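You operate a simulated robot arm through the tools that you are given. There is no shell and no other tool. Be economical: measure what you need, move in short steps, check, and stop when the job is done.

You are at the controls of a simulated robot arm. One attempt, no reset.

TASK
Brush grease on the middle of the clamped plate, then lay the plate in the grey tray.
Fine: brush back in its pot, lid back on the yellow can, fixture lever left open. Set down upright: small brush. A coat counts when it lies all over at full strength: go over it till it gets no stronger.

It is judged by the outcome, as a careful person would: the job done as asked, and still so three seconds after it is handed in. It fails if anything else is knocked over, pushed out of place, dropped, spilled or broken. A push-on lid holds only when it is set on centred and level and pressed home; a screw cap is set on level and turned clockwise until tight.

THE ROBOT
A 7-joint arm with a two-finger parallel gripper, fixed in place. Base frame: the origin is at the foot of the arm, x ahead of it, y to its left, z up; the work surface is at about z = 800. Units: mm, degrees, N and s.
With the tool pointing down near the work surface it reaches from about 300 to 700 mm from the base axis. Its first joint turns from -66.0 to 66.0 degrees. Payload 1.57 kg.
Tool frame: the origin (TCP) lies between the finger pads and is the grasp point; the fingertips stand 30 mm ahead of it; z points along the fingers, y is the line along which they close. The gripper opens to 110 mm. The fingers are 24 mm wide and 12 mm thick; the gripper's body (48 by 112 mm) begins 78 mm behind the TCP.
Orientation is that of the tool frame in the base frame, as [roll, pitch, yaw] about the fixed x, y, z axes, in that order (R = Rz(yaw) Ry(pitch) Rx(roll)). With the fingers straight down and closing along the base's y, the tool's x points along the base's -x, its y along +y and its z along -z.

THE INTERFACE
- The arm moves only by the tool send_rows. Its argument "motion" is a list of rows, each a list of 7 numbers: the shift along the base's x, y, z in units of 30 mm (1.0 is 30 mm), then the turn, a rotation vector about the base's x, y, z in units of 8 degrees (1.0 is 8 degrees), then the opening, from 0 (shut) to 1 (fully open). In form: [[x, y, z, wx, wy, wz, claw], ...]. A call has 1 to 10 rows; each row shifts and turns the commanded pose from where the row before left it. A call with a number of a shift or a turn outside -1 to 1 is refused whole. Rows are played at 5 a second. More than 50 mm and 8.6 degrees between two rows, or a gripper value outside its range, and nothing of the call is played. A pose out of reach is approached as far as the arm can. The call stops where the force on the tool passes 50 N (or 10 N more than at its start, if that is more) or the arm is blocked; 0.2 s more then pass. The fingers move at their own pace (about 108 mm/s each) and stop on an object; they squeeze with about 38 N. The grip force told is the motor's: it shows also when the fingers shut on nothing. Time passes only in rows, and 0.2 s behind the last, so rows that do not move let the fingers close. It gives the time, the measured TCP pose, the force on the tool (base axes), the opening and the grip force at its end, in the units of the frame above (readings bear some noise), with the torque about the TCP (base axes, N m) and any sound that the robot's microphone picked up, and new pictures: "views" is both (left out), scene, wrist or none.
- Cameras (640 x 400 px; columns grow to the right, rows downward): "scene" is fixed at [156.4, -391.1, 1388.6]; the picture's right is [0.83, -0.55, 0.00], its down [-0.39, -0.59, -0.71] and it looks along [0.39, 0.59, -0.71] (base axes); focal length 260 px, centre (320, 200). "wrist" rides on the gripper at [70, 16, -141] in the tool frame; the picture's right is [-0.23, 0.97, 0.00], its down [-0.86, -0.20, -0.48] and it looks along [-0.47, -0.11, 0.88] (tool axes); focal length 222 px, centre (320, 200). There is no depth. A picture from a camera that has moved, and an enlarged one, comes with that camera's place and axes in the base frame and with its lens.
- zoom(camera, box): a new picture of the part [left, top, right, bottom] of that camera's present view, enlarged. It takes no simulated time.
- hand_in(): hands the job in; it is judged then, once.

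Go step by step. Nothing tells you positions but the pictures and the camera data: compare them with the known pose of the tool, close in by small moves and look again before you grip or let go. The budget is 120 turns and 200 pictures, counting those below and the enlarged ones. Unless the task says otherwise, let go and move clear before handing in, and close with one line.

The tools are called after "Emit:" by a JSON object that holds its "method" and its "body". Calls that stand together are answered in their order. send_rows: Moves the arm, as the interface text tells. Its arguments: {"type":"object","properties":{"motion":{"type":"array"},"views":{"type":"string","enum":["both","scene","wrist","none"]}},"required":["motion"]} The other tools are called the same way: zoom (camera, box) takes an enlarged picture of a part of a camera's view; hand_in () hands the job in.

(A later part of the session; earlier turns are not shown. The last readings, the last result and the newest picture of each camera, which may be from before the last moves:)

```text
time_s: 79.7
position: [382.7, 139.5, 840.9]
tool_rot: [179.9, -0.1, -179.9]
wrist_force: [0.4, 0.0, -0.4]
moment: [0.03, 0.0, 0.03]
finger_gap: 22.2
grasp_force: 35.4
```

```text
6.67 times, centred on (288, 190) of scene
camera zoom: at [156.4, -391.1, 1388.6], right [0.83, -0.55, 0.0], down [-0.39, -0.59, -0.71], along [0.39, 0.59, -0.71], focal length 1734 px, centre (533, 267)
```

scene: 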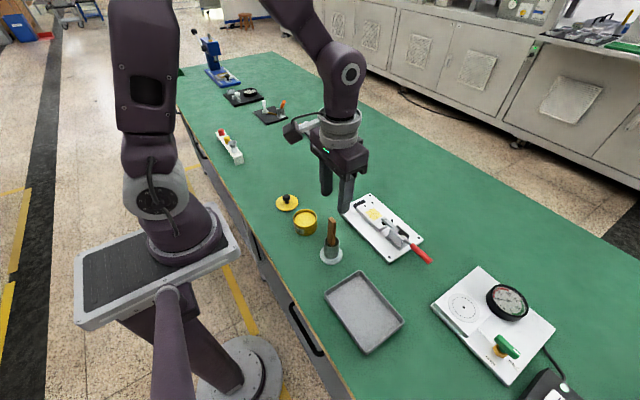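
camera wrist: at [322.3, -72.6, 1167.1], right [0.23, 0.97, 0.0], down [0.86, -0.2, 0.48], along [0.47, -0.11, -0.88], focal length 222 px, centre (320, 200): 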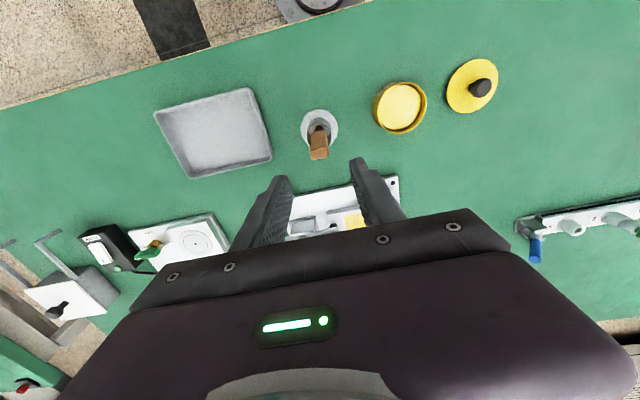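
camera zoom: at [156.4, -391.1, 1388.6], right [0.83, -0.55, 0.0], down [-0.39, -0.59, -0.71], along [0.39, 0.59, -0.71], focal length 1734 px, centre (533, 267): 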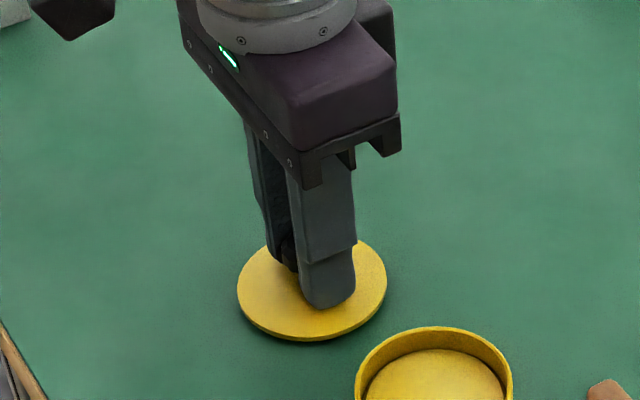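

Gripped. Lift and carry it over the can.

Emit:
{"method": "send_rows", "body": {"motion": [[0, 0, 0.5, 0, 0, 0, 0], [0, 0, 0.9, 0, 0, 0, 0], [0, 0, 0.9, 0, 0, 0, 0], [0, -0.4, 0, 0, 0, 0, 0], [0, -0.8, 0, 0, 0, 0, 0], [0, -0.8, 0, 0, 0, 0, 0], [0, -0.8, 0, 0, 0, 0, 0], [0, -0.6, 0, 0, 0, 0, 0], [0, -0.32, 0, 0, 0, 0, 0], [0, 0, 0, 0, 0, 0, 0]], "views": "none"}}

Emit:
{"method": "zoom", "body": {"camera": "scene", "box": [274, 180, 338, 240]}}

Emit:
{"method": "zoom", "body": {"camera": "wrist", "box": [240, 90, 400, 190]}}

```text
time_s: 81.9
position: [383.7, 29.0, 908.2]
tool_rot: [179.8, 0.0, -179.9]
wrist_force: [0.6, 0.5, 0.2]
moment: [0.02, 0.01, 0.0]
finger_gap: 22.5
grasp_force: 34.8
```

```text
6.67 times, centred on (306, 210) of scene
camera zoom: at [156.4, -391.2, 1388.6], right [0.83, -0.55, 0.0], down [-0.39, -0.59, -0.71], along [0.39, 0.59, -0.71], focal length 1734 px, centre (413, 133)
```

zoom: 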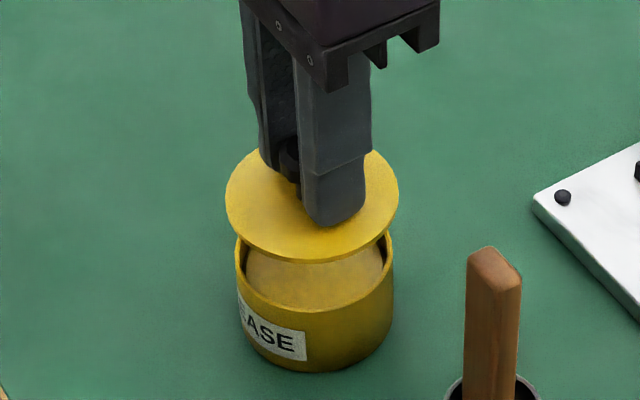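

```text
4.00 times, centred on (320, 140) of wrist
camera zoom: at [314.7, 45.2, 1050.3], right [0.23, 0.97, 0.0], down [0.86, -0.2, 0.48], along [0.47, -0.11, -0.88], focal length 888 px, centre (320, 440)
```

zoom: 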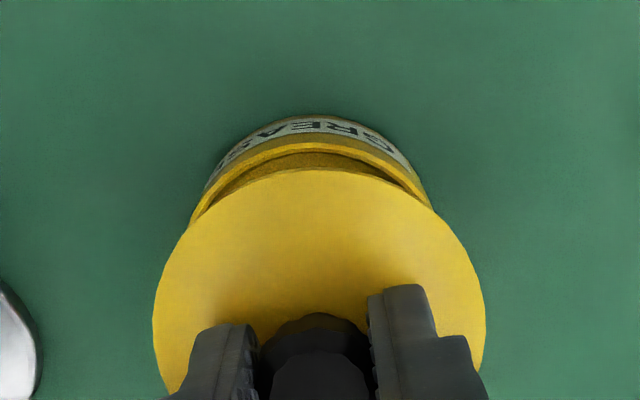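

Lower to the same height as when I lifted it off (TCP 896.4) and compare with that earlier picture.

Emit:
{"method": "send_rows", "body": {"motion": [[0, -0.03, -0.3, 0, 0, 0, 0], [0, 0, -0.09, 0, 0, 0, 0], [0, 0, 0, 0, 0, 0, 0]], "views": "none"}}

Emit:
{"method": "zoom", "body": {"camera": "scene", "box": [280, 190, 344, 230]}}

```text
time_s: 82.7
position: [383.9, 27.8, 896.9]
tool_rot: [179.9, 0.0, -180.0]
wrist_force: [0.3, 0.4, 0.1]
moment: [0.01, 0.0, 0.02]
finger_gap: 22.5
grasp_force: 35.4
```

```text
10.00 times, centred on (312, 210) of scene
camera zoom: at [156.4, -391.1, 1388.6], right [0.83, -0.55, 0.0], down [-0.39, -0.59, -0.71], along [0.39, 0.59, -0.71], focal length 2600 px, centre (400, 100)
```

zoom: 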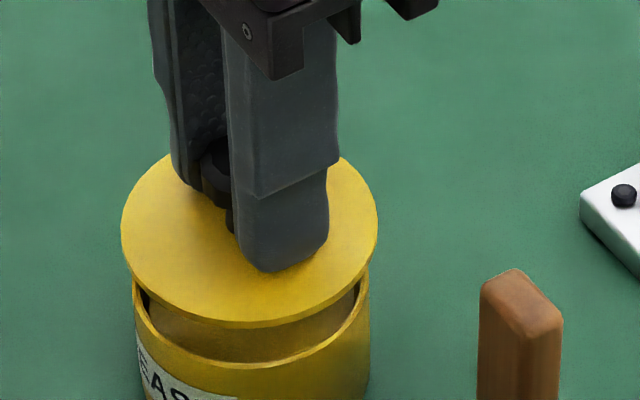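

Practically identical to the lift-off picture (0.9 mm right). Correct that and press down.

Emit:
{"method": "send_rows", "body": {"motion": [[-0.025, 0.015, -0.2, 0, 0, 0, 0], [0, 0, -0.2, 0, 0, 0, 0], [0, 0, -0.1, 0, 0, 0, 0], [0, 0, -0.06, 0, 0, 0, 0], [0, 0, -0.05, 0, 0, 0, 0], [0, 0, -0.05, 0, 0, 0, 0], [0, 0, -0.05, 0, 0, 0, 0], [0, 0, -0.05, 0, 0, 0, 0]], "views": "none"}}

Emit:
{"method": "zoom", "body": {"camera": "scene", "box": [280, 190, 344, 230]}}

```text
time_s: 84.4
position: [382.8, 28.2, 876.8]
tool_rot: [179.9, 0.1, 180.0]
wrist_force: [-3.6, -2.7, 15.9]
moment: [-0.07, 0.09, 0.04]
finger_gap: 21.9
grasp_force: 35.2
heard: snap
stopped in row 8: the force on the tool passed its limit at 58 N (the readings are from after the stop); the commanded pose is now the measured one
```

```text
10.00 times, centred on (312, 210) of scene
camera zoom: at [156.1, -391.2, 1388.6], right [0.83, -0.55, 0.0], down [-0.39, -0.59, -0.71], along [0.39, 0.59, -0.71], focal length 2600 px, centre (400, 100)
```

zoom: 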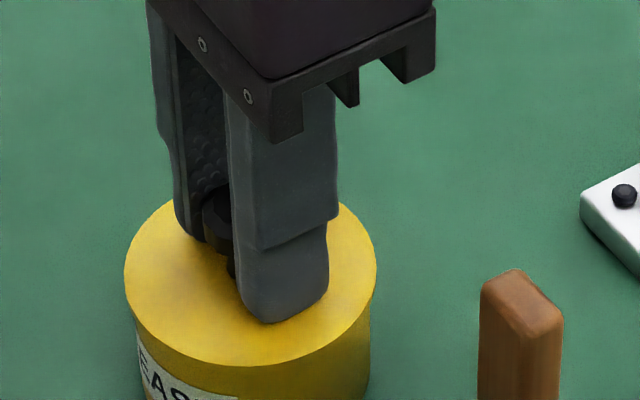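

Snapped home. Release and rise, then check the lid.

Emit:
{"method": "send_rows", "body": {"motion": [[0, 0, 0, 0, 0, 0, 0.2], [0, 0, 0, 0, 0, 0, 0.5], [0, 0, 0, 0, 0, 0, 0.5], [0, 0, -0.04, 0, 0, 0, 0.5], [0, 0, -0.04, 0, 0, 0, 0.5]], "views": "none"}}

Emit:
{"method": "send_rows", "body": {"motion": [[0, 0, 0.3, 0, 0, 0, 0.5], [0, 0, 0.8, 0, 0, 0, 0.5], [0, 0, 1, 0, 0, 0, 0.5], [0, 0, 1, 0, 0, 0, 0.5], [0, 0, 1, 0, 0, 0, 0.5], [0, 0, 1, 0, 0, 0, 0.5], [0, 0, 0, 0, 0, 0, 0.5]], "views": "none"}}

Emit:
{"method": "zoom", "body": {"camera": "scene", "box": [280, 190, 344, 240]}}

Emit:
{"method": "zoom", "body": {"camera": "scene", "box": [340, 190, 436, 265]}}

```text
time_s: 85.5
position: [384.0, 28.3, 876.4]
tool_rot: [179.8, 0.2, -179.7]
wrist_force: [-3.6, 2.7, 23.6]
moment: [-0.04, 0.17, -0.04]
finger_gap: 41.7
grasp_force: 0.0
stopped in row 5: the force on the tool passed its limit at 56 N (the readings are from after the stop); the commanded pose is now the measured one
```

```text
time_s: 87.0
position: [385.0, 26.3, 1029.2]
tool_rot: [179.9, 0.2, -179.9]
wrist_force: [-0.6, -0.5, -0.2]
moment: [0.02, 0.01, -0.02]
finger_gap: 55.2
grasp_force: 0.1
```

```text
8.00 times, centred on (312, 215) of scene
camera zoom: at [156.4, -391.1, 1388.6], right [0.83, -0.55, 0.0], down [-0.39, -0.59, -0.71], along [0.39, 0.59, -0.71], focal length 2080 px, centre (384, 80)
```

zoom: 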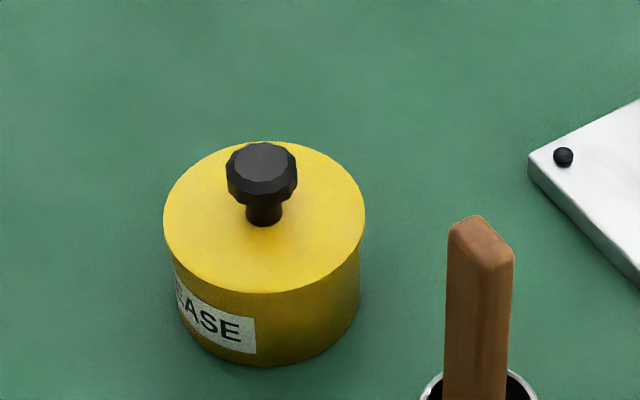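

```text
5.33 times, centred on (388, 228) of scene
camera zoom: at [156.4, -391.1, 1388.6], right [0.83, -0.55, 0.0], down [-0.39, -0.59, -0.71], along [0.39, 0.59, -0.71], focal length 1387 px, centre (-43, 53)
```

zoom: 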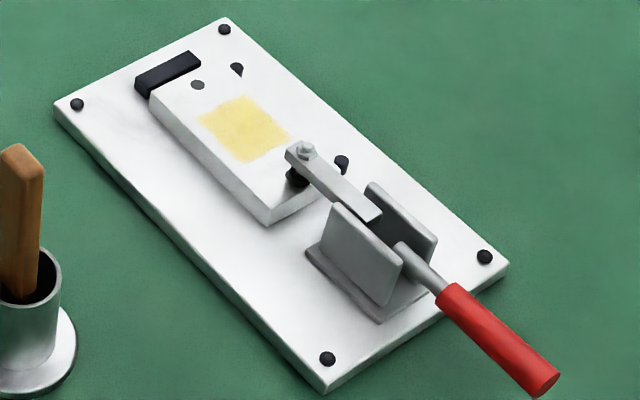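

Lid is on square. Next, the clamp: red grip runs along y at x ≈ 561, z ≈ 845, y from -200 to -258. I'll turn the gripper by -90° so it closes along x, and go above the lever grip.

Emit:
{"method": "send_rows", "body": {"motion": [[0.3, -0.9, 0, 0, 0, -1, 0.5], [0.5, -0.9, 0, 0, 0, -1, 0.5], [0.7, -0.9, 0, 0, 0, -1, 0.5], [0.7, -0.9, 0, 0, 0, -1, 0.5], [0.7, -0.9, 0, 0, 0, -1, 0.5], [0.7, -0.9, 0, 0, 0, -1, 0.5], [0.7, -0.9, 0, 0, 0, -1, 0.5], [0.7, -0.9, 0, 0, 0, -1, 0.5], [0.5, -0.9, 0, 0, 0, -1, 0.5], [0.3, -0.9, 0, 0, 0, -1, 0.5]], "views": "none"}}

Emit:
{"method": "send_rows", "body": {"motion": [[0, 0, 0, 0, 0, -1, 0.5], [0, 0, 0, 0, 0, -0.25, 0.5], [0, 0, -0.5, 0, 0, 0, 0.5], [0, 0, 0, 0, 0, 0, 0.5]]}}

```text
time_s: 89.2
position: [558.0, -241.1, 1028.0]
tool_rot: [179.8, 0.4, 100.0]
wrist_force: [0.7, 0.4, -0.9]
moment: [0.02, -0.03, -0.02]
finger_gap: 54.9
grasp_force: 0.0
```

```text
time_s: 90.2
position: [558.3, -241.3, 1013.3]
tool_rot: [179.9, 0.3, 90.0]
wrist_force: [0.4, 0.4, -0.7]
moment: [0.03, 0.0, -0.01]
finger_gap: 55.0
grasp_force: 0.0
camera wrist: at [575.3, -170.1, 1155.0], right [0.97, -0.23, 0.0], down [-0.2, -0.85, 0.48], along [-0.11, -0.47, -0.88], focal length 222 px, centre (320, 200)
```

scene: 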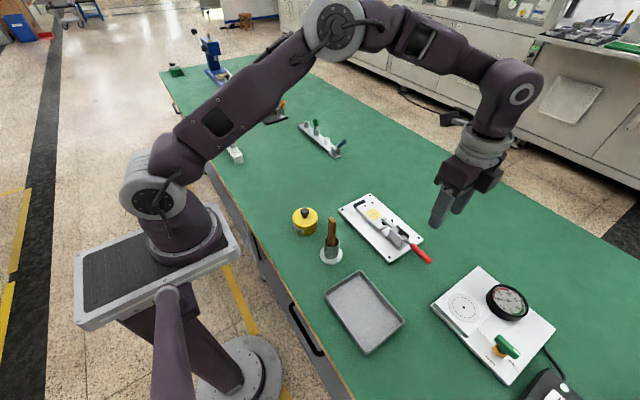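
wrist: 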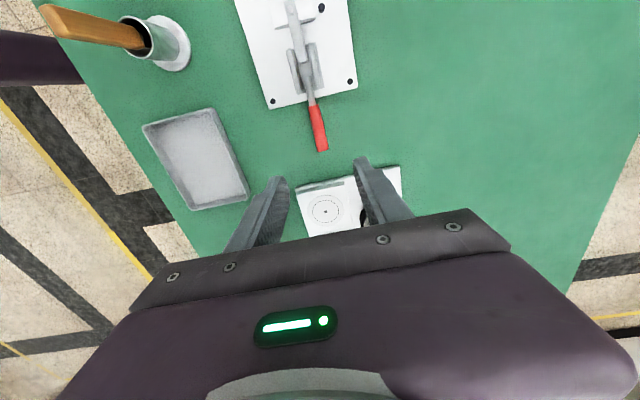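

Grip of lever at x ≈ 558.5, y -202…-255. Descend towards it.

Emit:
{"method": "send_rows", "body": {"motion": [[0, 0.05, -0.9, 0, 0, 0, 0.5], [0, 0, -0.9, 0, 0, 0, 0.5], [0, 0, -0.9, 0, 0, 0, 0.5], [0, 0, -0.9, 0, 0, 0, 0.5], [0, 0, 0, 0, 0, 0, 0.5]], "views": "none"}}

Emit:
{"method": "zoom", "body": {"camera": "scene", "box": [370, 200, 466, 275]}}

Emit:
{"method": "zoom", "body": {"camera": "wrist", "box": [220, 80, 420, 205]}}

```text
time_s: 91.5
position: [557.2, -239.1, 904.6]
tool_rot: [179.9, 0.3, 90.1]
wrist_force: [-0.1, 0.5, 0.4]
moment: [-0.03, 0.01, 0.01]
finger_gap: 55.1
grasp_force: 0.2
```

```text
5.33 times, centred on (418, 238) of scene
camera zoom: at [156.4, -391.1, 1388.6], right [0.83, -0.55, 0.0], down [-0.39, -0.59, -0.71], along [0.39, 0.59, -0.71], focal length 1387 px, centre (-203, 0)
```

zoom: 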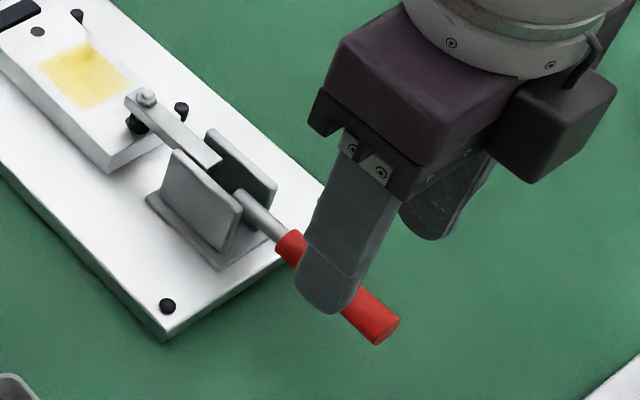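

```text
3.20 times, centred on (320, 142) of wrist
camera zoom: at [573.4, -168.2, 1047.0], right [0.97, -0.23, 0.0], down [-0.2, -0.85, 0.48], along [-0.11, -0.47, -0.88], focal length 711 px, centre (320, 384)
```

zoom: 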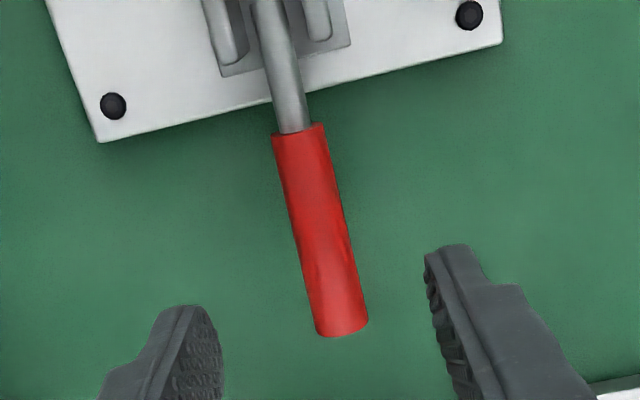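

Handle centred within ~2 mm. Descend and grip at z ≈ 848.

Emit:
{"method": "send_rows", "body": {"motion": [[0.08, 0, -0.7, 0, 0, 0, 0.5], [0, 0, -0.7, 0, 0, 0, 0.5], [0, 0, -0.48, 0, 0, 0, 0.5], [0, 0, 0, 0, 0, 0, 0.5]], "views": "none"}}

Emit:
{"method": "zoom", "body": {"camera": "scene", "box": [370, 200, 466, 275]}}

Emit:
{"method": "zoom", "body": {"camera": "wrist", "box": [220, 80, 420, 205]}}

```text
time_s: 92.5
position: [559.7, -239.3, 849.8]
tool_rot: [179.8, 0.3, 90.2]
wrist_force: [-0.2, 0.2, -0.1]
moment: [-0.05, 0.03, 0.0]
finger_gap: 55.0
grasp_force: 0.0
```

```text
5.33 times, centred on (418, 238) of scene
camera zoom: at [156.4, -391.1, 1388.6], right [0.83, -0.55, 0.0], down [-0.39, -0.59, -0.71], along [0.39, 0.59, -0.71], focal length 1387 px, centre (-203, 0)
```

zoom: 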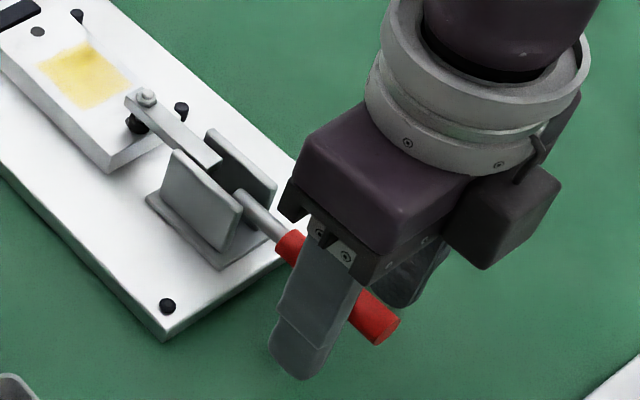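

```text
3.20 times, centred on (320, 142) of wrist
camera zoom: at [576.1, -168.9, 991.0], right [0.97, -0.23, 0.0], down [-0.2, -0.85, 0.48], along [-0.11, -0.47, -0.88], focal length 711 px, centre (320, 384)
```

zoom: 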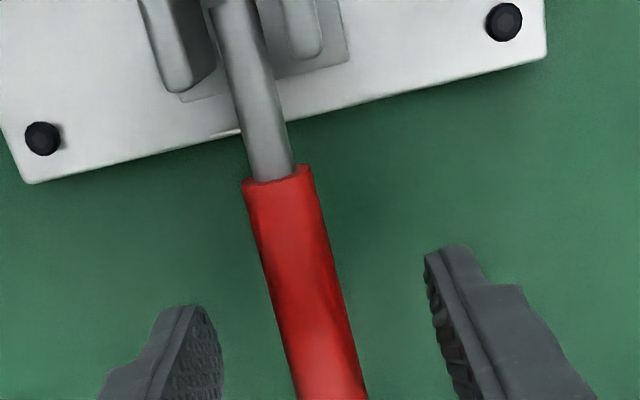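

Close on the lever grip.

Emit:
{"method": "send_rows", "body": {"motion": [[0.02, 0, 0, 0, 0, 0, 0.3], [0, 0, 0, 0, 0, 0, 0.1], [0, 0, 0, 0, 0, 0, 0], [0, 0, 0, 0, 0, 0, 0]], "views": "none"}}

Emit:
{"method": "zoom", "body": {"camera": "scene", "box": [370, 200, 466, 275]}}

```text
time_s: 93.5
position: [560.5, -240.0, 849.8]
tool_rot: [179.9, 0.2, 90.2]
wrist_force: [-5.8, 1.9, 2.3]
moment: [0.0, 0.09, -0.1]
finger_gap: 15.7
grasp_force: 31.9
```

```text
5.33 times, centred on (418, 238) of scene
camera zoom: at [156.2, -391.1, 1388.6], right [0.83, -0.55, 0.0], down [-0.39, -0.59, -0.71], along [0.39, 0.59, -0.71], focal length 1387 px, centre (-203, 0)
```

zoom: 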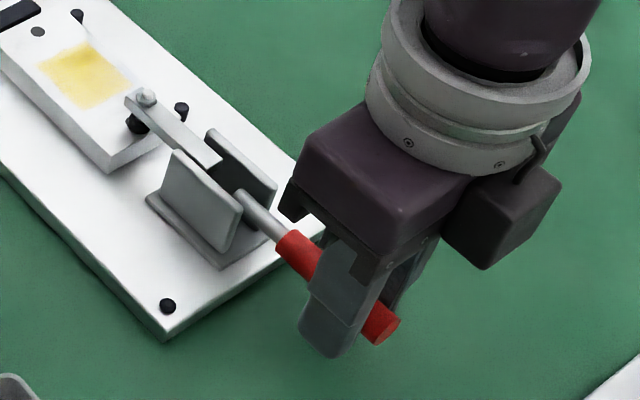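

Gripped. Lift along an arc around the pivot (≈ y -155), gently first.

Emit:
{"method": "send_rows", "body": {"motion": [[0, 0.01, 0.25, 0, 0, 0, 0], [0, 0.03, 0.25, 0, 0, 0, 0], [0, 0.06, 0.25, 0, 0, 0, 0], [0, 0.08, 0.24, 0, 0, 0, 0]], "views": "none"}}

Emit:
{"method": "zoom", "body": {"camera": "scene", "box": [370, 200, 466, 275]}}

```text
time_s: 94.5
position: [559.6, -236.3, 878.4]
tool_rot: [180.0, 0.3, 89.9]
wrist_force: [-17.7, -8.7, -10.5]
moment: [-0.97, 0.19, -0.03]
finger_gap: 15.6
grasp_force: 31.5
```

```text
5.33 times, centred on (418, 238) of scene
camera zoom: at [156.1, -391.4, 1388.5], right [0.83, -0.55, 0.0], down [-0.39, -0.59, -0.71], along [0.39, 0.59, -0.71], focal length 1387 px, centre (-203, 0)
```

zoom: 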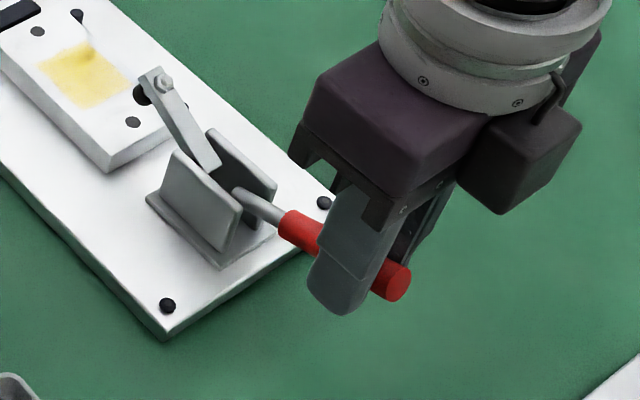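

The clamp arm is rising. Continue the arc.

Emit:
{"method": "send_rows", "body": {"motion": [[-0.03, 0.095, 0.228, 0, 0, 0, 0], [0, 0.113, 0.22, 0, 0, 0, 0], [0, 0.133, 0.208, 0, 0, 0, 0], [0, 0.15, 0.197, 0, 0, 0, 0], [0, 0.167, 0.183, 0, 0, 0, 0]], "views": "none"}}

Emit:
{"method": "zoom", "body": {"camera": "scene", "box": [370, 190, 466, 265]}}

```text
time_s: 95.7
position: [560.3, -215.4, 910.0]
tool_rot: [179.9, 0.2, 90.1]
wrist_force: [-25.3, -6.8, -11.5]
moment: [-0.96, 0.38, -0.12]
finger_gap: 15.4
grasp_force: 31.2
```

```text
5.33 times, centred on (418, 228) of scene
camera zoom: at [156.0, -391.4, 1388.6], right [0.83, -0.55, 0.0], down [-0.39, -0.59, -0.71], along [0.39, 0.59, -0.71], focal length 1387 px, centre (-203, 53)
```

zoom: 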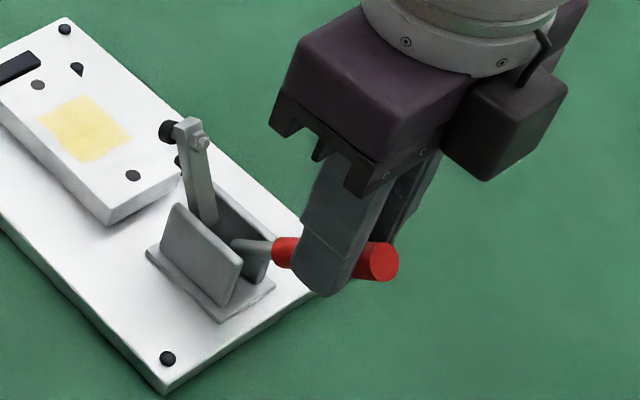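

Emit:
{"method": "send_rows", "body": {"motion": [[-0.05, 0.183, 0.167, 0, 0, 0, 0], [-0.02, 0.197, 0.15, 0, 0, 0, 0], [0, 0.208, 0.133, 0, 0, 0, 0]], "views": "none"}}

Emit:
{"method": "zoom", "body": {"camera": "scene", "box": [370, 190, 466, 265]}}

Emit:
{"method": "zoom", "body": {"camera": "wrist", "box": [200, 60, 440, 210]}}

```text
time_s: 96.5
position: [559.9, -199.2, 924.4]
tool_rot: [179.6, 0.6, 90.2]
wrist_force: [-3.6, -15.0, -0.3]
moment: [-1.12, 0.2, 0.07]
finger_gap: 15.6
grasp_force: 31.1
```

```text
5.33 times, centred on (418, 228) of scene
camera zoom: at [156.3, -391.5, 1388.5], right [0.83, -0.55, 0.0], down [-0.39, -0.59, -0.71], along [0.39, 0.59, -0.71], focal length 1387 px, centre (-203, 53)
```

zoom: 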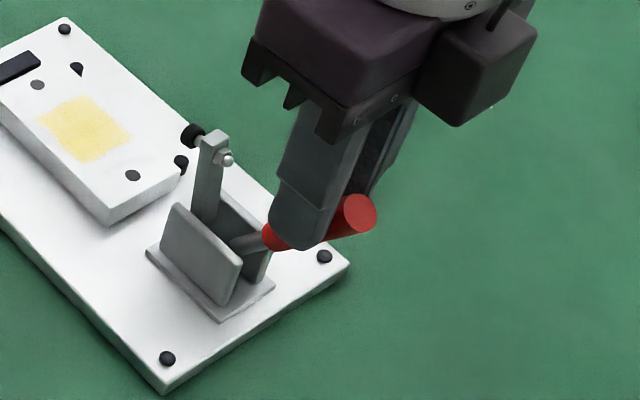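

```text
2.67 times, centred on (320, 135) of wrist
camera zoom: at [575.2, -126.4, 1065.7], right [0.97, -0.22, 0.01], down [-0.2, -0.85, 0.48], along [-0.1, -0.47, -0.88], focal length 592 px, centre (320, 373)
```

zoom: 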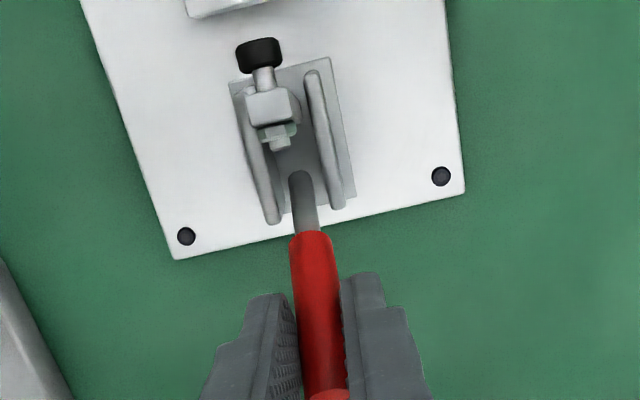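

Arm stands vertical now. A bit further to make sure it's fully open.

Emit:
{"method": "send_rows", "body": {"motion": [[0, 0.217, 0.117, 0, 0, 0, 0], [0, 0.23, 0.1, 0, 0, 0, 0], [0, 0.235, 0.08, 0, 0, 0, 0]], "views": "none"}}

Emit:
{"method": "zoom", "body": {"camera": "scene", "box": [370, 190, 466, 265]}}

```text
time_s: 97.2
position: [558.0, -176.8, 931.9]
tool_rot: [179.9, 0.1, 90.2]
wrist_force: [-1.0, 0.3, -0.3]
moment: [-0.01, 0.02, 0.01]
finger_gap: 0.1
grasp_force: 21.0
```

```text
5.33 times, centred on (418, 228) of scene
camera zoom: at [156.4, -391.1, 1388.6], right [0.83, -0.55, 0.0], down [-0.39, -0.59, -0.71], along [0.39, 0.59, -0.71], focal length 1387 px, centre (-203, 53)
```

zoom: 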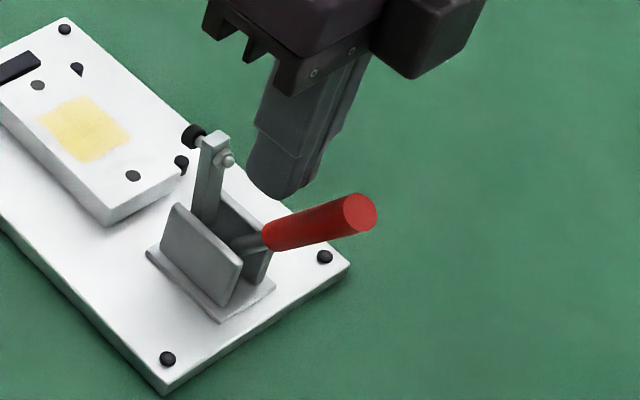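

The lever reached its stop; it stays open with the clamp arm vertical. Rise and move over the plate, opening the gripper.

Emit:
{"method": "send_rows", "body": {"motion": [[0, 0, 0.8, 0, 0, 0, 0], [0, 0, 0.9, 0, 0, 0, 0], [0, 0, 0.5, 0, 0, 0, 0.3], [0, 0.8, 0, 0, 0, 0, 0.6], [0.05, 0.8, 0, 0, 0, 0, 0.75], [0.05, 0.8, 0, 0, 0, 0, 0.75], [0, 0.8, 0, 0, 0, 0, 0.75], [0, 0.7, 0, 0, 0, 0, 0.75], [0, 0, 0, 0, 0, 0, 0.75]]}}

Emit:
{"method": "zoom", "body": {"camera": "wrist", "box": [200, 60, 440, 210]}}

Emit:
{"method": "zoom", "body": {"camera": "scene", "box": [330, 180, 442, 250]}}

```text
time_s: 99.2
position: [559.4, -59.1, 998.2]
tool_rot: [179.9, 0.3, 90.1]
wrist_force: [0.0, -0.1, -0.8]
moment: [-0.03, 0.02, -0.02]
finger_gap: 82.4
grasp_force: 0.0
camera wrist: at [576.6, 12.6, 1140.3], right [0.97, -0.23, 0.0], down [-0.2, -0.85, 0.48], along [-0.11, -0.47, -0.88], focal length 222 px, centre (320, 200)
```

scene: 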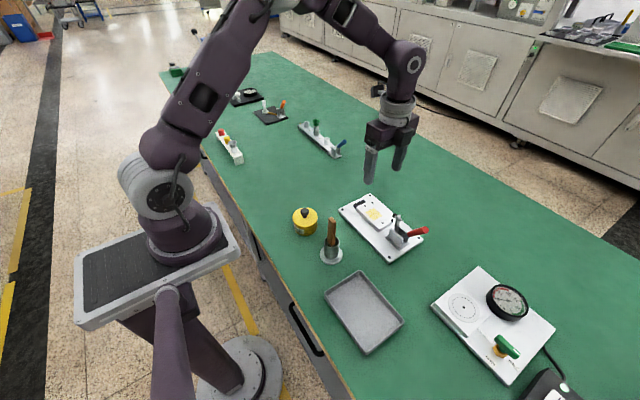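
wrist: 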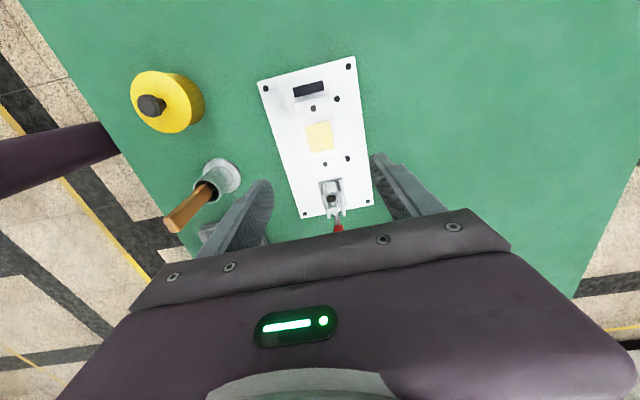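

```text
2.67 times, centred on (320, 135) of wrist
camera zoom: at [576.6, 12.6, 1140.3], right [0.97, -0.23, 0.0], down [-0.2, -0.85, 0.48], along [-0.11, -0.47, -0.88], focal length 592 px, centre (320, 373)
```

zoom: 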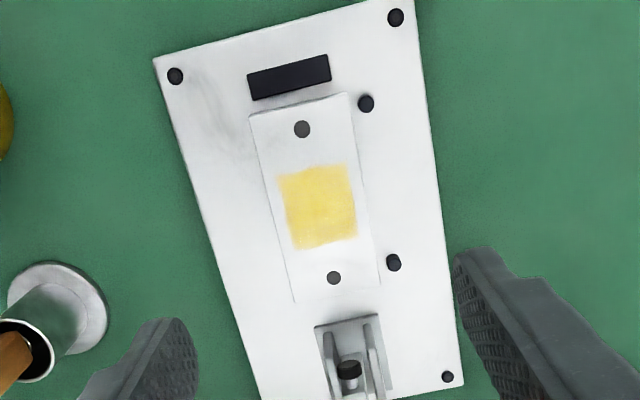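

```text
5.71 times, centred on (386, 215) of scene
camera zoom: at [156.4, -391.1, 1388.6], right [0.83, -0.55, 0.0], down [-0.39, -0.59, -0.71], along [0.39, 0.59, -0.71], focal length 1486 px, centre (-57, 114)
```

zoom: 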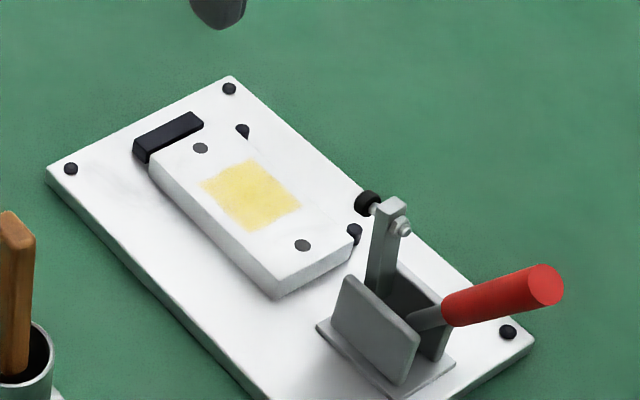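

Plate centre ≈ (560, -60). Descend with fingers either side in x (between the locating pins).

Emit:
{"method": "send_rows", "body": {"motion": [[0.03, -0.03, -0.9, 0, 0, 0, 0.75], [0, 0, -0.9, 0, 0, 0, 0.75], [0, 0, -0.9, 0, 0, 0, 0.75], [0, 0, -0.9, 0, 0, 0, 0.75], [0, 0, -0.6, 0, 0, 0, 0.75], [0, 0, 0, 0, 0, 0, 0.75]], "views": "none"}}

Emit:
{"method": "zoom", "body": {"camera": "wrist", "box": [200, 60, 440, 210]}}

Emit:
{"method": "zoom", "body": {"camera": "scene", "box": [330, 180, 442, 250]}}

```text
time_s: 100.7
position: [563.6, -59.7, 874.4]
tool_rot: [180.0, 0.3, 90.1]
wrist_force: [0.3, 0.5, 0.0]
moment: [0.01, -0.04, 0.0]
finger_gap: 82.4
grasp_force: 0.0
```

```text
2.67 times, centred on (320, 135) of wrist
camera zoom: at [579.6, 11.6, 1014.4], right [0.97, -0.22, 0.0], down [-0.2, -0.85, 0.48], along [-0.11, -0.47, -0.88], focal length 592 px, centre (320, 373)
```

zoom: 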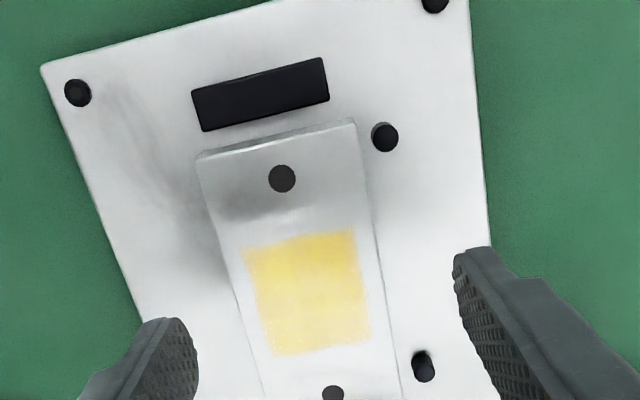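

```text
5.71 times, centred on (386, 215) of scene
camera zoom: at [156.4, -391.1, 1388.6], right [0.83, -0.55, 0.0], down [-0.39, -0.59, -0.71], along [0.39, 0.59, -0.71], focal length 1486 px, centre (-57, 114)
```

zoom: 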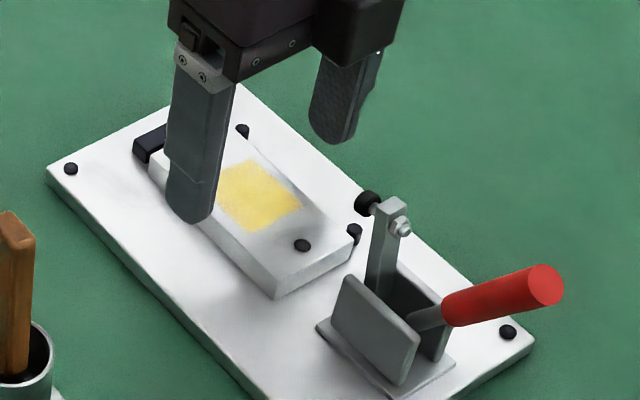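

Plate centre appears ~3 mm to -x of the hand. Correct and descend to the fixture base gently.

Emit:
{"method": "send_rows", "body": {"motion": [[-0.1, 0, -0.4, 0, 0, 0, 0.75], [0, 0, -0.3, 0, 0, 0, 0.75], [0, 0, -0.15, 0, 0, 0, 0.75], [0, 0, -0.07, 0, 0, 0, 0.75], [0, 0, 0, 0, 0, 0, 0.75]], "views": "none"}}

Emit:
{"method": "zoom", "body": {"camera": "wrist", "box": [180, 60, 460, 235]}}

Emit:
{"method": "zoom", "body": {"camera": "scene", "box": [340, 185, 420, 235]}}

```text
time_s: 101.8
position: [559.9, -59.9, 844.9]
tool_rot: [179.9, 0.3, 90.1]
wrist_force: [0.4, 0.0, 0.0]
moment: [0.02, -0.03, 0.01]
finger_gap: 82.3
grasp_force: 0.0
```

```text
2.29 times, centred on (320, 148) of wrist
camera zoom: at [575.1, 10.7, 985.8], right [0.97, -0.23, 0.0], down [-0.2, -0.85, 0.48], along [-0.11, -0.47, -0.88], focal length 508 px, centre (320, 320)
```

zoom: 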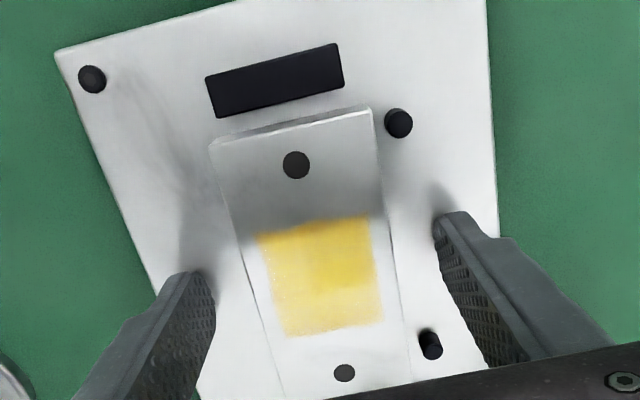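

```text
8.00 times, centred on (380, 210) of scene
camera zoom: at [156.4, -391.1, 1388.6], right [0.83, -0.55, 0.0], down [-0.39, -0.59, -0.71], along [0.39, 0.59, -0.71], focal length 2080 px, centre (-160, 120)
```

zoom: 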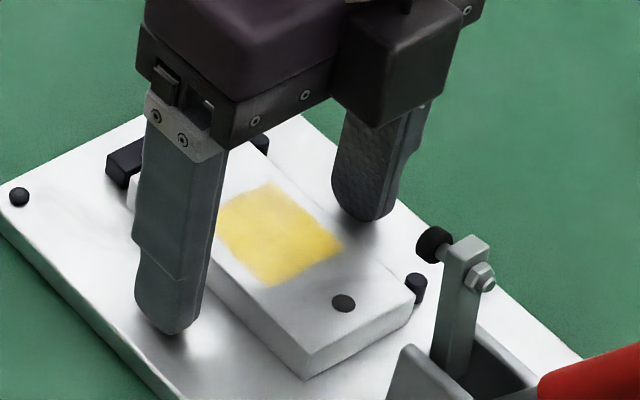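

Emit:
{"method": "send_rows", "body": {"motion": [[-0.05, 0, -0.05, 0, 0, 0, 0.75], [0, 0, -0.04, 0, 0, 0, 0.75], [0, 0, 0, 0, 0, 0, 0.6], [0, 0, 0, 0, 0, 0, 0.5], [0, 0, 0, 0, 0, 0, 0.3], [0, 0, 0, 0, 0, 0, 0], [0, 0, 0, 0, 0, 0, 0]], "views": "none"}}

Emit:
{"method": "zoom", "body": {"camera": "scene", "box": [340, 185, 420, 235]}}

```text
time_s: 103.5
position: [557.9, -60.6, 843.3]
tool_rot: [179.7, 0.2, 90.2]
wrist_force: [7.3, 0.5, 11.5]
moment: [-0.14, -0.16, 0.03]
finger_gap: 49.2
grasp_force: 37.5
```

```text
8.00 times, centred on (380, 210) of scene
camera zoom: at [156.4, -391.1, 1388.6], right [0.83, -0.55, 0.0], down [-0.39, -0.59, -0.71], along [0.39, 0.59, -0.71], focal length 2080 px, centre (-160, 120)
```

zoom: 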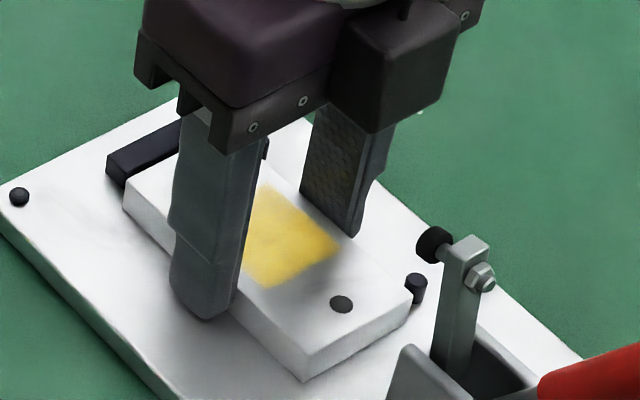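

Plate gripped (49 mm). Lift straight up.

Emit:
{"method": "send_rows", "body": {"motion": [[0, 0, 0.1, 0, 0, 0, 0], [0, 0, 0.2, 0, 0, 0, 0], [0, 0, 0.4, 0, 0, 0, 0], [0, 0, 0.6, 0, 0, 0, 0], [0, 0, 0.8, 0, 0, 0, 0], [0, 0, 0.8, 0, 0, 0, 0], [0, 0, 0, 0, 0, 0, 0]]}}

Emit:
{"method": "zoom", "body": {"camera": "scene", "box": [340, 160, 452, 230]}}

```text
time_s: 105.0
position: [557.2, -61.2, 930.1]
tool_rot: [179.9, 0.3, 90.1]
wrist_force: [-0.2, 0.1, -2.1]
moment: [0.0, -0.04, 0.04]
finger_gap: 49.4
grasp_force: 37.8
camera wrist: at [574.4, 10.2, 1071.1], right [0.97, -0.23, 0.0], down [-0.2, -0.85, 0.48], along [-0.11, -0.47, -0.88], focal length 222 px, centre (320, 200)
```

scene: 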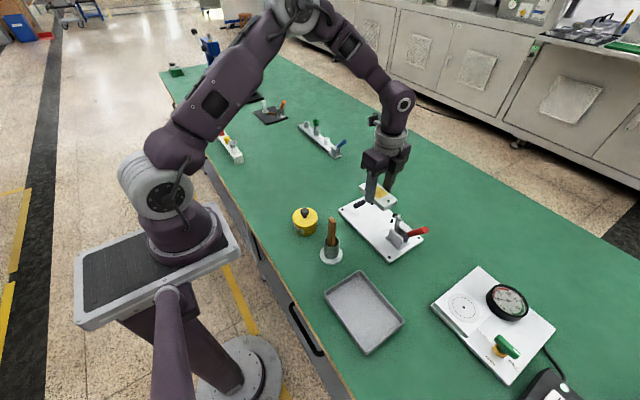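
wrist: 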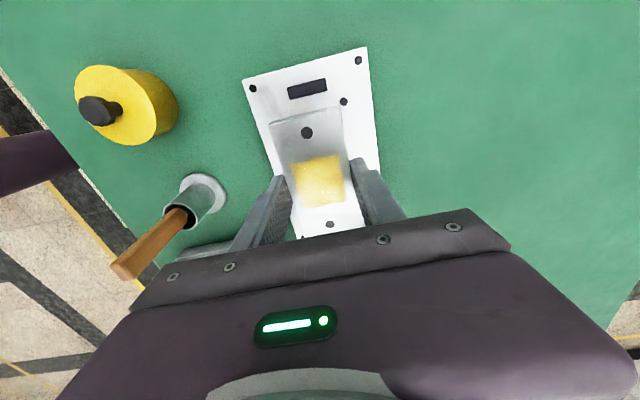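

```text
5.71 times, centred on (396, 195) of scene
camera zoom: at [156.4, -391.1, 1388.6], right [0.83, -0.55, 0.0], down [-0.39, -0.59, -0.71], along [0.39, 0.59, -0.71], focal length 1486 px, centre (-114, 229)
```

zoom: 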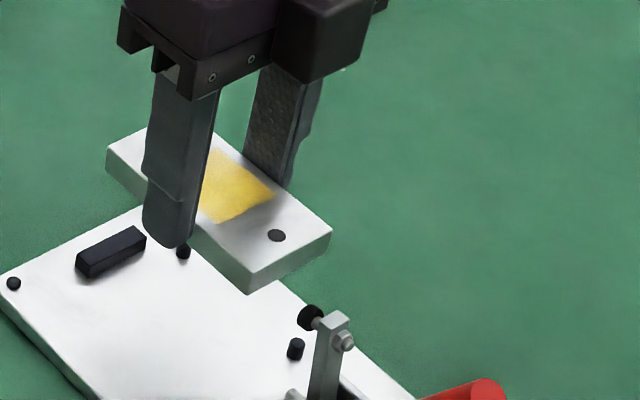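

Plate is held level. Raise and carry to above the tray (364, -246).

Emit:
{"method": "send_rows", "body": {"motion": [[0, 0, 0.8, 0, 0, 0, 0], [0, 0, 0.9, 0, 0, 0, 0], [-0.4, -0.4, 0.5, 0, 0, 0, 0], [-0.85, -0.82, 0, 0, 0, 0, 0], [-0.85, -0.82, 0, 0, 0, 0, 0], [-0.85, -0.82, 0, 0, 0, 0, 0], [-0.85, -0.82, 0, 0, 0, 0, 0], [-0.85, -0.82, 0, 0, 0, 0, 0], [-0.85, -0.82, 0, 0, 0, 0, 0], [-0.8, -0.8, 0, 0, 0, 0, 0]], "views": "none"}}

Emit:
{"method": "send_rows", "body": {"motion": [[-0.1, -0.05, -0.6, 0, 0, 0, 0], [0, 0, -0.8, 0, 0, 0, 0], [0, 0, -0.6, 0, 0, 0, 0], [0, 0, 0, 0, 0, 0, 0]]}}

Emit:
{"method": "zoom", "body": {"camera": "scene", "box": [300, 240, 428, 360]}}

```text
time_s: 107.2
position: [367.7, -244.3, 993.7]
tool_rot: [180.0, 0.3, 90.2]
wrist_force: [-0.1, -0.5, -2.3]
moment: [0.01, 0.0, 0.03]
finger_gap: 49.3
grasp_force: 38.0
```

```text
time_s: 108.2
position: [365.3, -246.3, 933.2]
tool_rot: [180.0, 0.3, 90.0]
wrist_force: [-0.4, -0.2, -1.6]
moment: [0.01, 0.02, 0.0]
finger_gap: 49.6
grasp_force: 37.8
camera wrist: at [381.3, -174.5, 1075.4], right [0.97, -0.23, 0.0], down [-0.2, -0.85, 0.48], along [-0.11, -0.47, -0.88], focal length 222 px, centre (320, 200)
```

scene: 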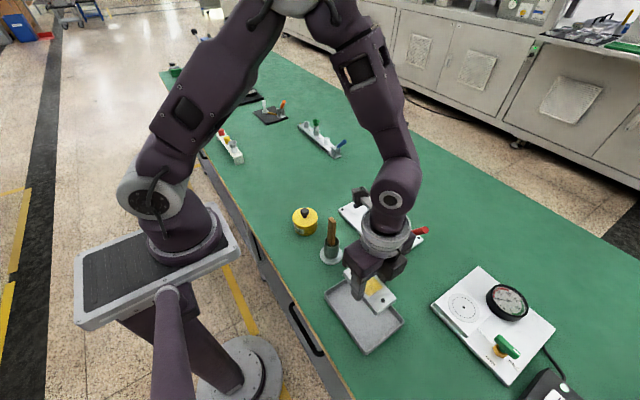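
wrist: 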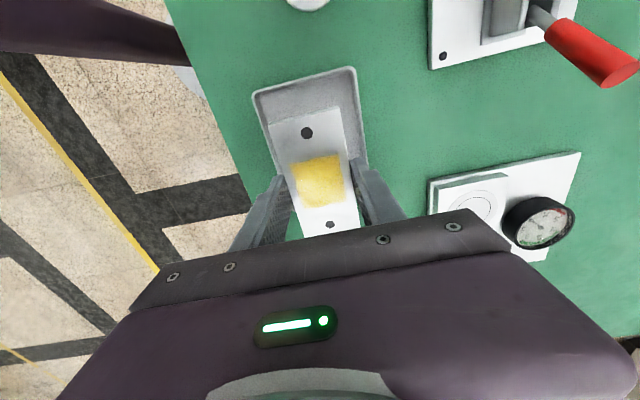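

```text
3.33 times, centred on (364, 300) of scene
camera zoom: at [156.4, -391.2, 1388.6], right [0.83, -0.55, 0.0], down [-0.39, -0.59, -0.71], along [0.39, 0.59, -0.71], focal length 867 px, centre (173, -133)
```

zoom: 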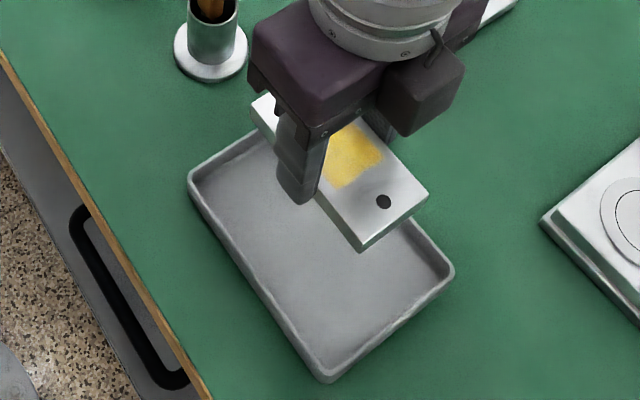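

Aligned with the tray centre. Lower the plate.

Emit:
{"method": "send_rows", "body": {"motion": [[0.03, 0.05, -0.8, 0, 0, 0, 0], [0, 0, -0.8, 0, 0, 0, 0], [0, 0, -0.6, 0, 0, 0, 0], [0, 0, -0.4, 0, 0, 0, 0], [0, 0, 0, 0, 0, 0, 0]], "views": "none"}}

Emit:
{"method": "zoom", "body": {"camera": "scene", "box": [300, 250, 428, 360]}}

Emit:
{"method": "zoom", "body": {"camera": "wrist", "box": [200, 60, 440, 235]}}

```text
time_s: 109.5
position: [365.6, -245.0, 855.2]
tool_rot: [180.0, 0.3, 90.1]
wrist_force: [0.4, -0.5, -2.1]
moment: [0.01, 0.02, -0.02]
finger_gap: 49.5
grasp_force: 37.6
```

```text
3.64 times, centred on (364, 305) of scene
camera zoom: at [156.4, -391.2, 1388.6], right [0.83, -0.55, 0.0], down [-0.39, -0.59, -0.71], along [0.39, 0.59, -0.71], focal length 946 px, centre (160, -182)
```

zoom: 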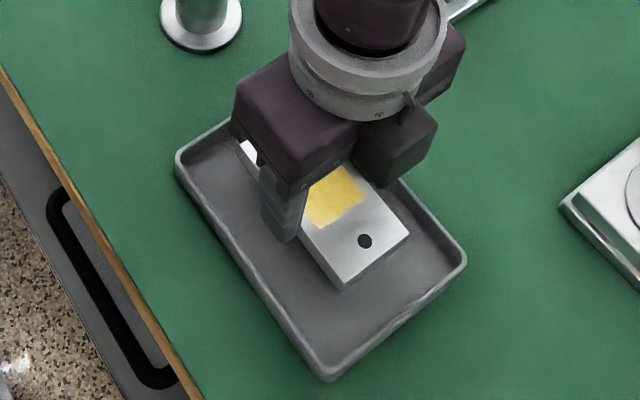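

```text
2.29 times, centred on (320, 148) of wrist
camera zoom: at [381.8, -173.2, 997.4], right [0.97, -0.23, 0.0], down [-0.2, -0.85, 0.48], along [-0.11, -0.47, -0.88], focal length 508 px, centre (320, 320)
```

zoom: 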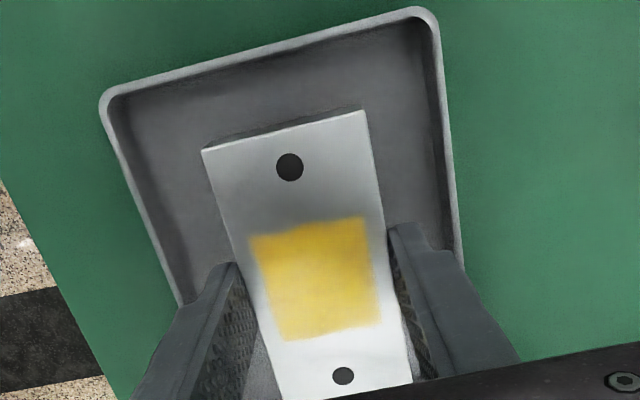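

Emit:
{"method": "send_rows", "body": {"motion": [[0, 0, -0.25, 0, 0, 0, 0], [0, 0, -0.12, 0, 0, 0, 0], [0, 0, -0.07, 0, 0, 0, 0], [0, 0, -0.05, 0, 0, 0, 0], [0, 0, -0.05, 0, 0, 0, 0]], "views": "none"}}

```text
time_s: 110.7
position: [366.7, -243.4, 840.8]
tool_rot: [179.9, 0.3, 90.1]
wrist_force: [-0.6, 0.1, -1.9]
moment: [-0.01, -0.02, 0.02]
finger_gap: 49.2
grasp_force: 38.4
```

Emit:
{"method": "send_rows", "body": {"motion": [[0, 0, -0.05, 0, 0, 0, 0], [0, 0, -0.05, 0, 0, 0, 0], [0, 0, -0.04, 0, 0, 0, 0], [0, 0, -0.04, 0, 0, 0, 0]], "views": "none"}}

Emit:
{"method": "zoom", "body": {"camera": "scene", "box": [324, 270, 404, 350]}}

```text
time_s: 111.7
position: [367.9, -245.2, 835.2]
tool_rot: [180.0, 0.3, 90.1]
wrist_force: [0.3, 0.5, -2.3]
moment: [0.0, -0.01, -0.01]
finger_gap: 49.4
grasp_force: 38.0
```

```text
5.00 times, centred on (364, 310) of scene
camera zoom: at [156.4, -391.2, 1388.6], right [0.83, -0.55, 0.0], down [-0.39, -0.59, -0.71], along [0.39, 0.59, -0.71], focal length 1300 px, centre (100, -350)
```

zoom: 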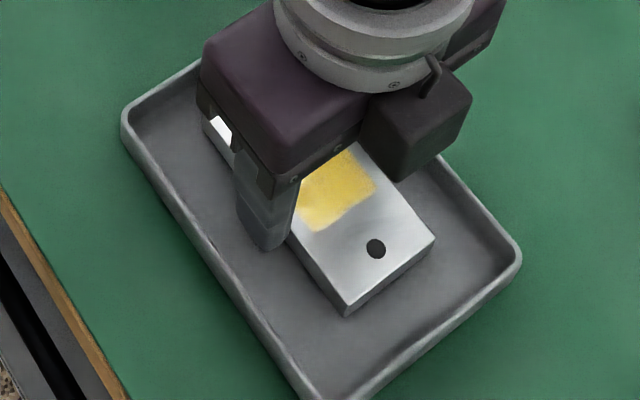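

Not yet touching; a few more small steps.

Emit:
{"method": "send_rows", "body": {"motion": [[0, 0, -0.04, 0, 0, 0, 0], [0, 0, -0.04, 0, 0, 0, 0], [0, 0, -0.04, 0, 0, 0, 0]], "views": "none"}}

```text
time_s: 112.5
position: [367.4, -244.7, 833.9]
tool_rot: [179.7, 0.3, 90.1]
wrist_force: [-3.3, 3.3, 18.1]
moment: [0.0, 0.31, 0.07]
finger_gap: 49.5
grasp_force: 38.0
stopped in row 3: the force on the tool passed its limit at 54 N (the readings are from after the stop); the commanded pose is now the measured one
```

Plate rests in the tray. Open slightly (clear of the tray walls) and rise.

Emit:
{"method": "send_rows", "body": {"motion": [[0, 0, 0.03, 0, 0, 0, 0.45], [0, 0, 0, 0, 0, 0, 0.53], [0, 0, 0, 0, 0, 0, 0.53], [0, 0, 0.3, 0, 0, 0, 0.53], [0, 0, 0.8, 0, 0, 0, 0.53], [0, 0, 1, 0, 0, 0, 0.53], [0, 0, 1, 0, 0, 0, 0.53], [0, 0, 1, 0, 0, 0, 0.53], [0, 0, 1, 0, 0, 0, 0.53], [0, 0, 1, 0, 0, 0, 0.53]], "views": "none"}}

Emit:
{"method": "send_rows", "body": {"motion": [[0, 0, 1, 0, 0, 0, 0.53], [0, 0, 0, 0, 0, 0, 0.53]]}}

Emit:
{"method": "zoom", "body": {"camera": "scene", "box": [280, 190, 440, 360]}}

Emit:
{"method": "zoom", "body": {"camera": "wrist", "box": [200, 60, 440, 235]}}

```text
time_s: 114.7
position: [367.6, -244.1, 1019.6]
tool_rot: [179.8, 0.5, 90.2]
wrist_force: [0.7, -0.6, -0.2]
moment: [0.02, -0.01, -0.01]
finger_gap: 58.2
grasp_force: 0.1
```

```text
time_s: 115.3
position: [367.7, -245.2, 1048.2]
tool_rot: [179.7, 0.4, 90.1]
wrist_force: [-0.1, 0.5, 0.8]
moment: [0.02, -0.01, 0.01]
finger_gap: 58.3
grasp_force: 0.1
camera wrist: at [382.9, -173.7, 1189.1], right [0.97, -0.23, 0.01], down [-0.2, -0.85, 0.48], along [-0.1, -0.47, -0.88], focal length 222 px, centre (320, 200)
```

scene: 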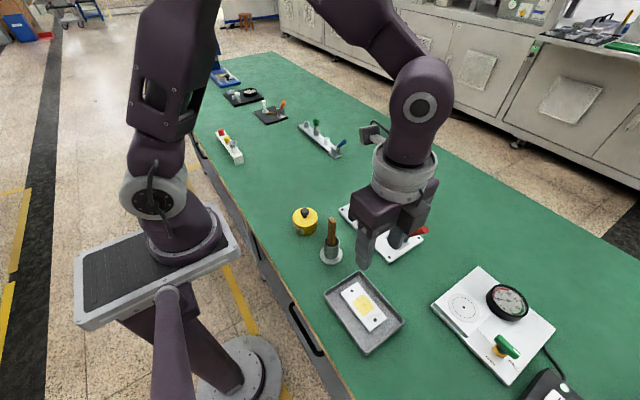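
wrist: 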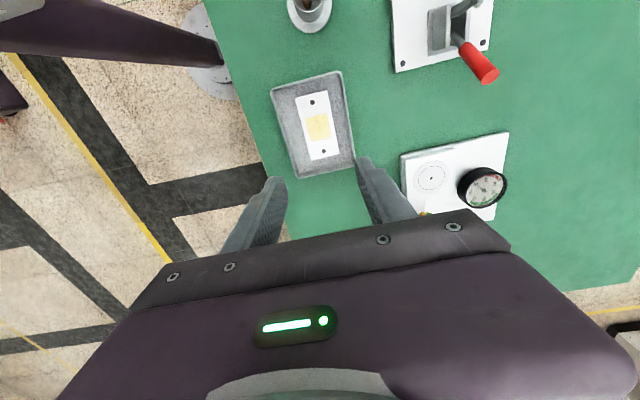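

```text
2.35 times, centred on (360, 275) of scene
camera zoom: at [156.4, -391.1, 1388.6], right [0.83, -0.55, 0.0], down [-0.39, -0.59, -0.71], along [0.39, 0.59, -0.71], focal length 612 px, centre (226, 24)
```

zoom: 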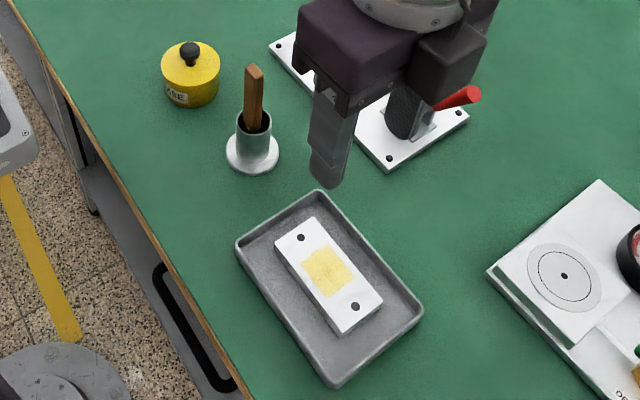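

```text
2.29 times, centred on (320, 148) of wrist
camera zoom: at [382.9, -173.7, 1189.1], right [0.97, -0.23, 0.01], down [-0.2, -0.85, 0.48], along [-0.1, -0.47, -0.88], focal length 508 px, centre (320, 320)
```

zoom: 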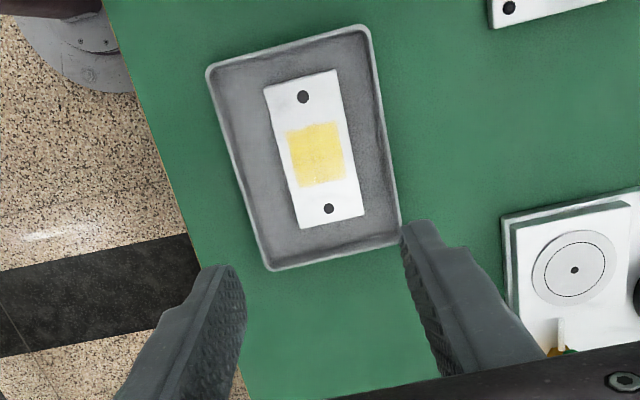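

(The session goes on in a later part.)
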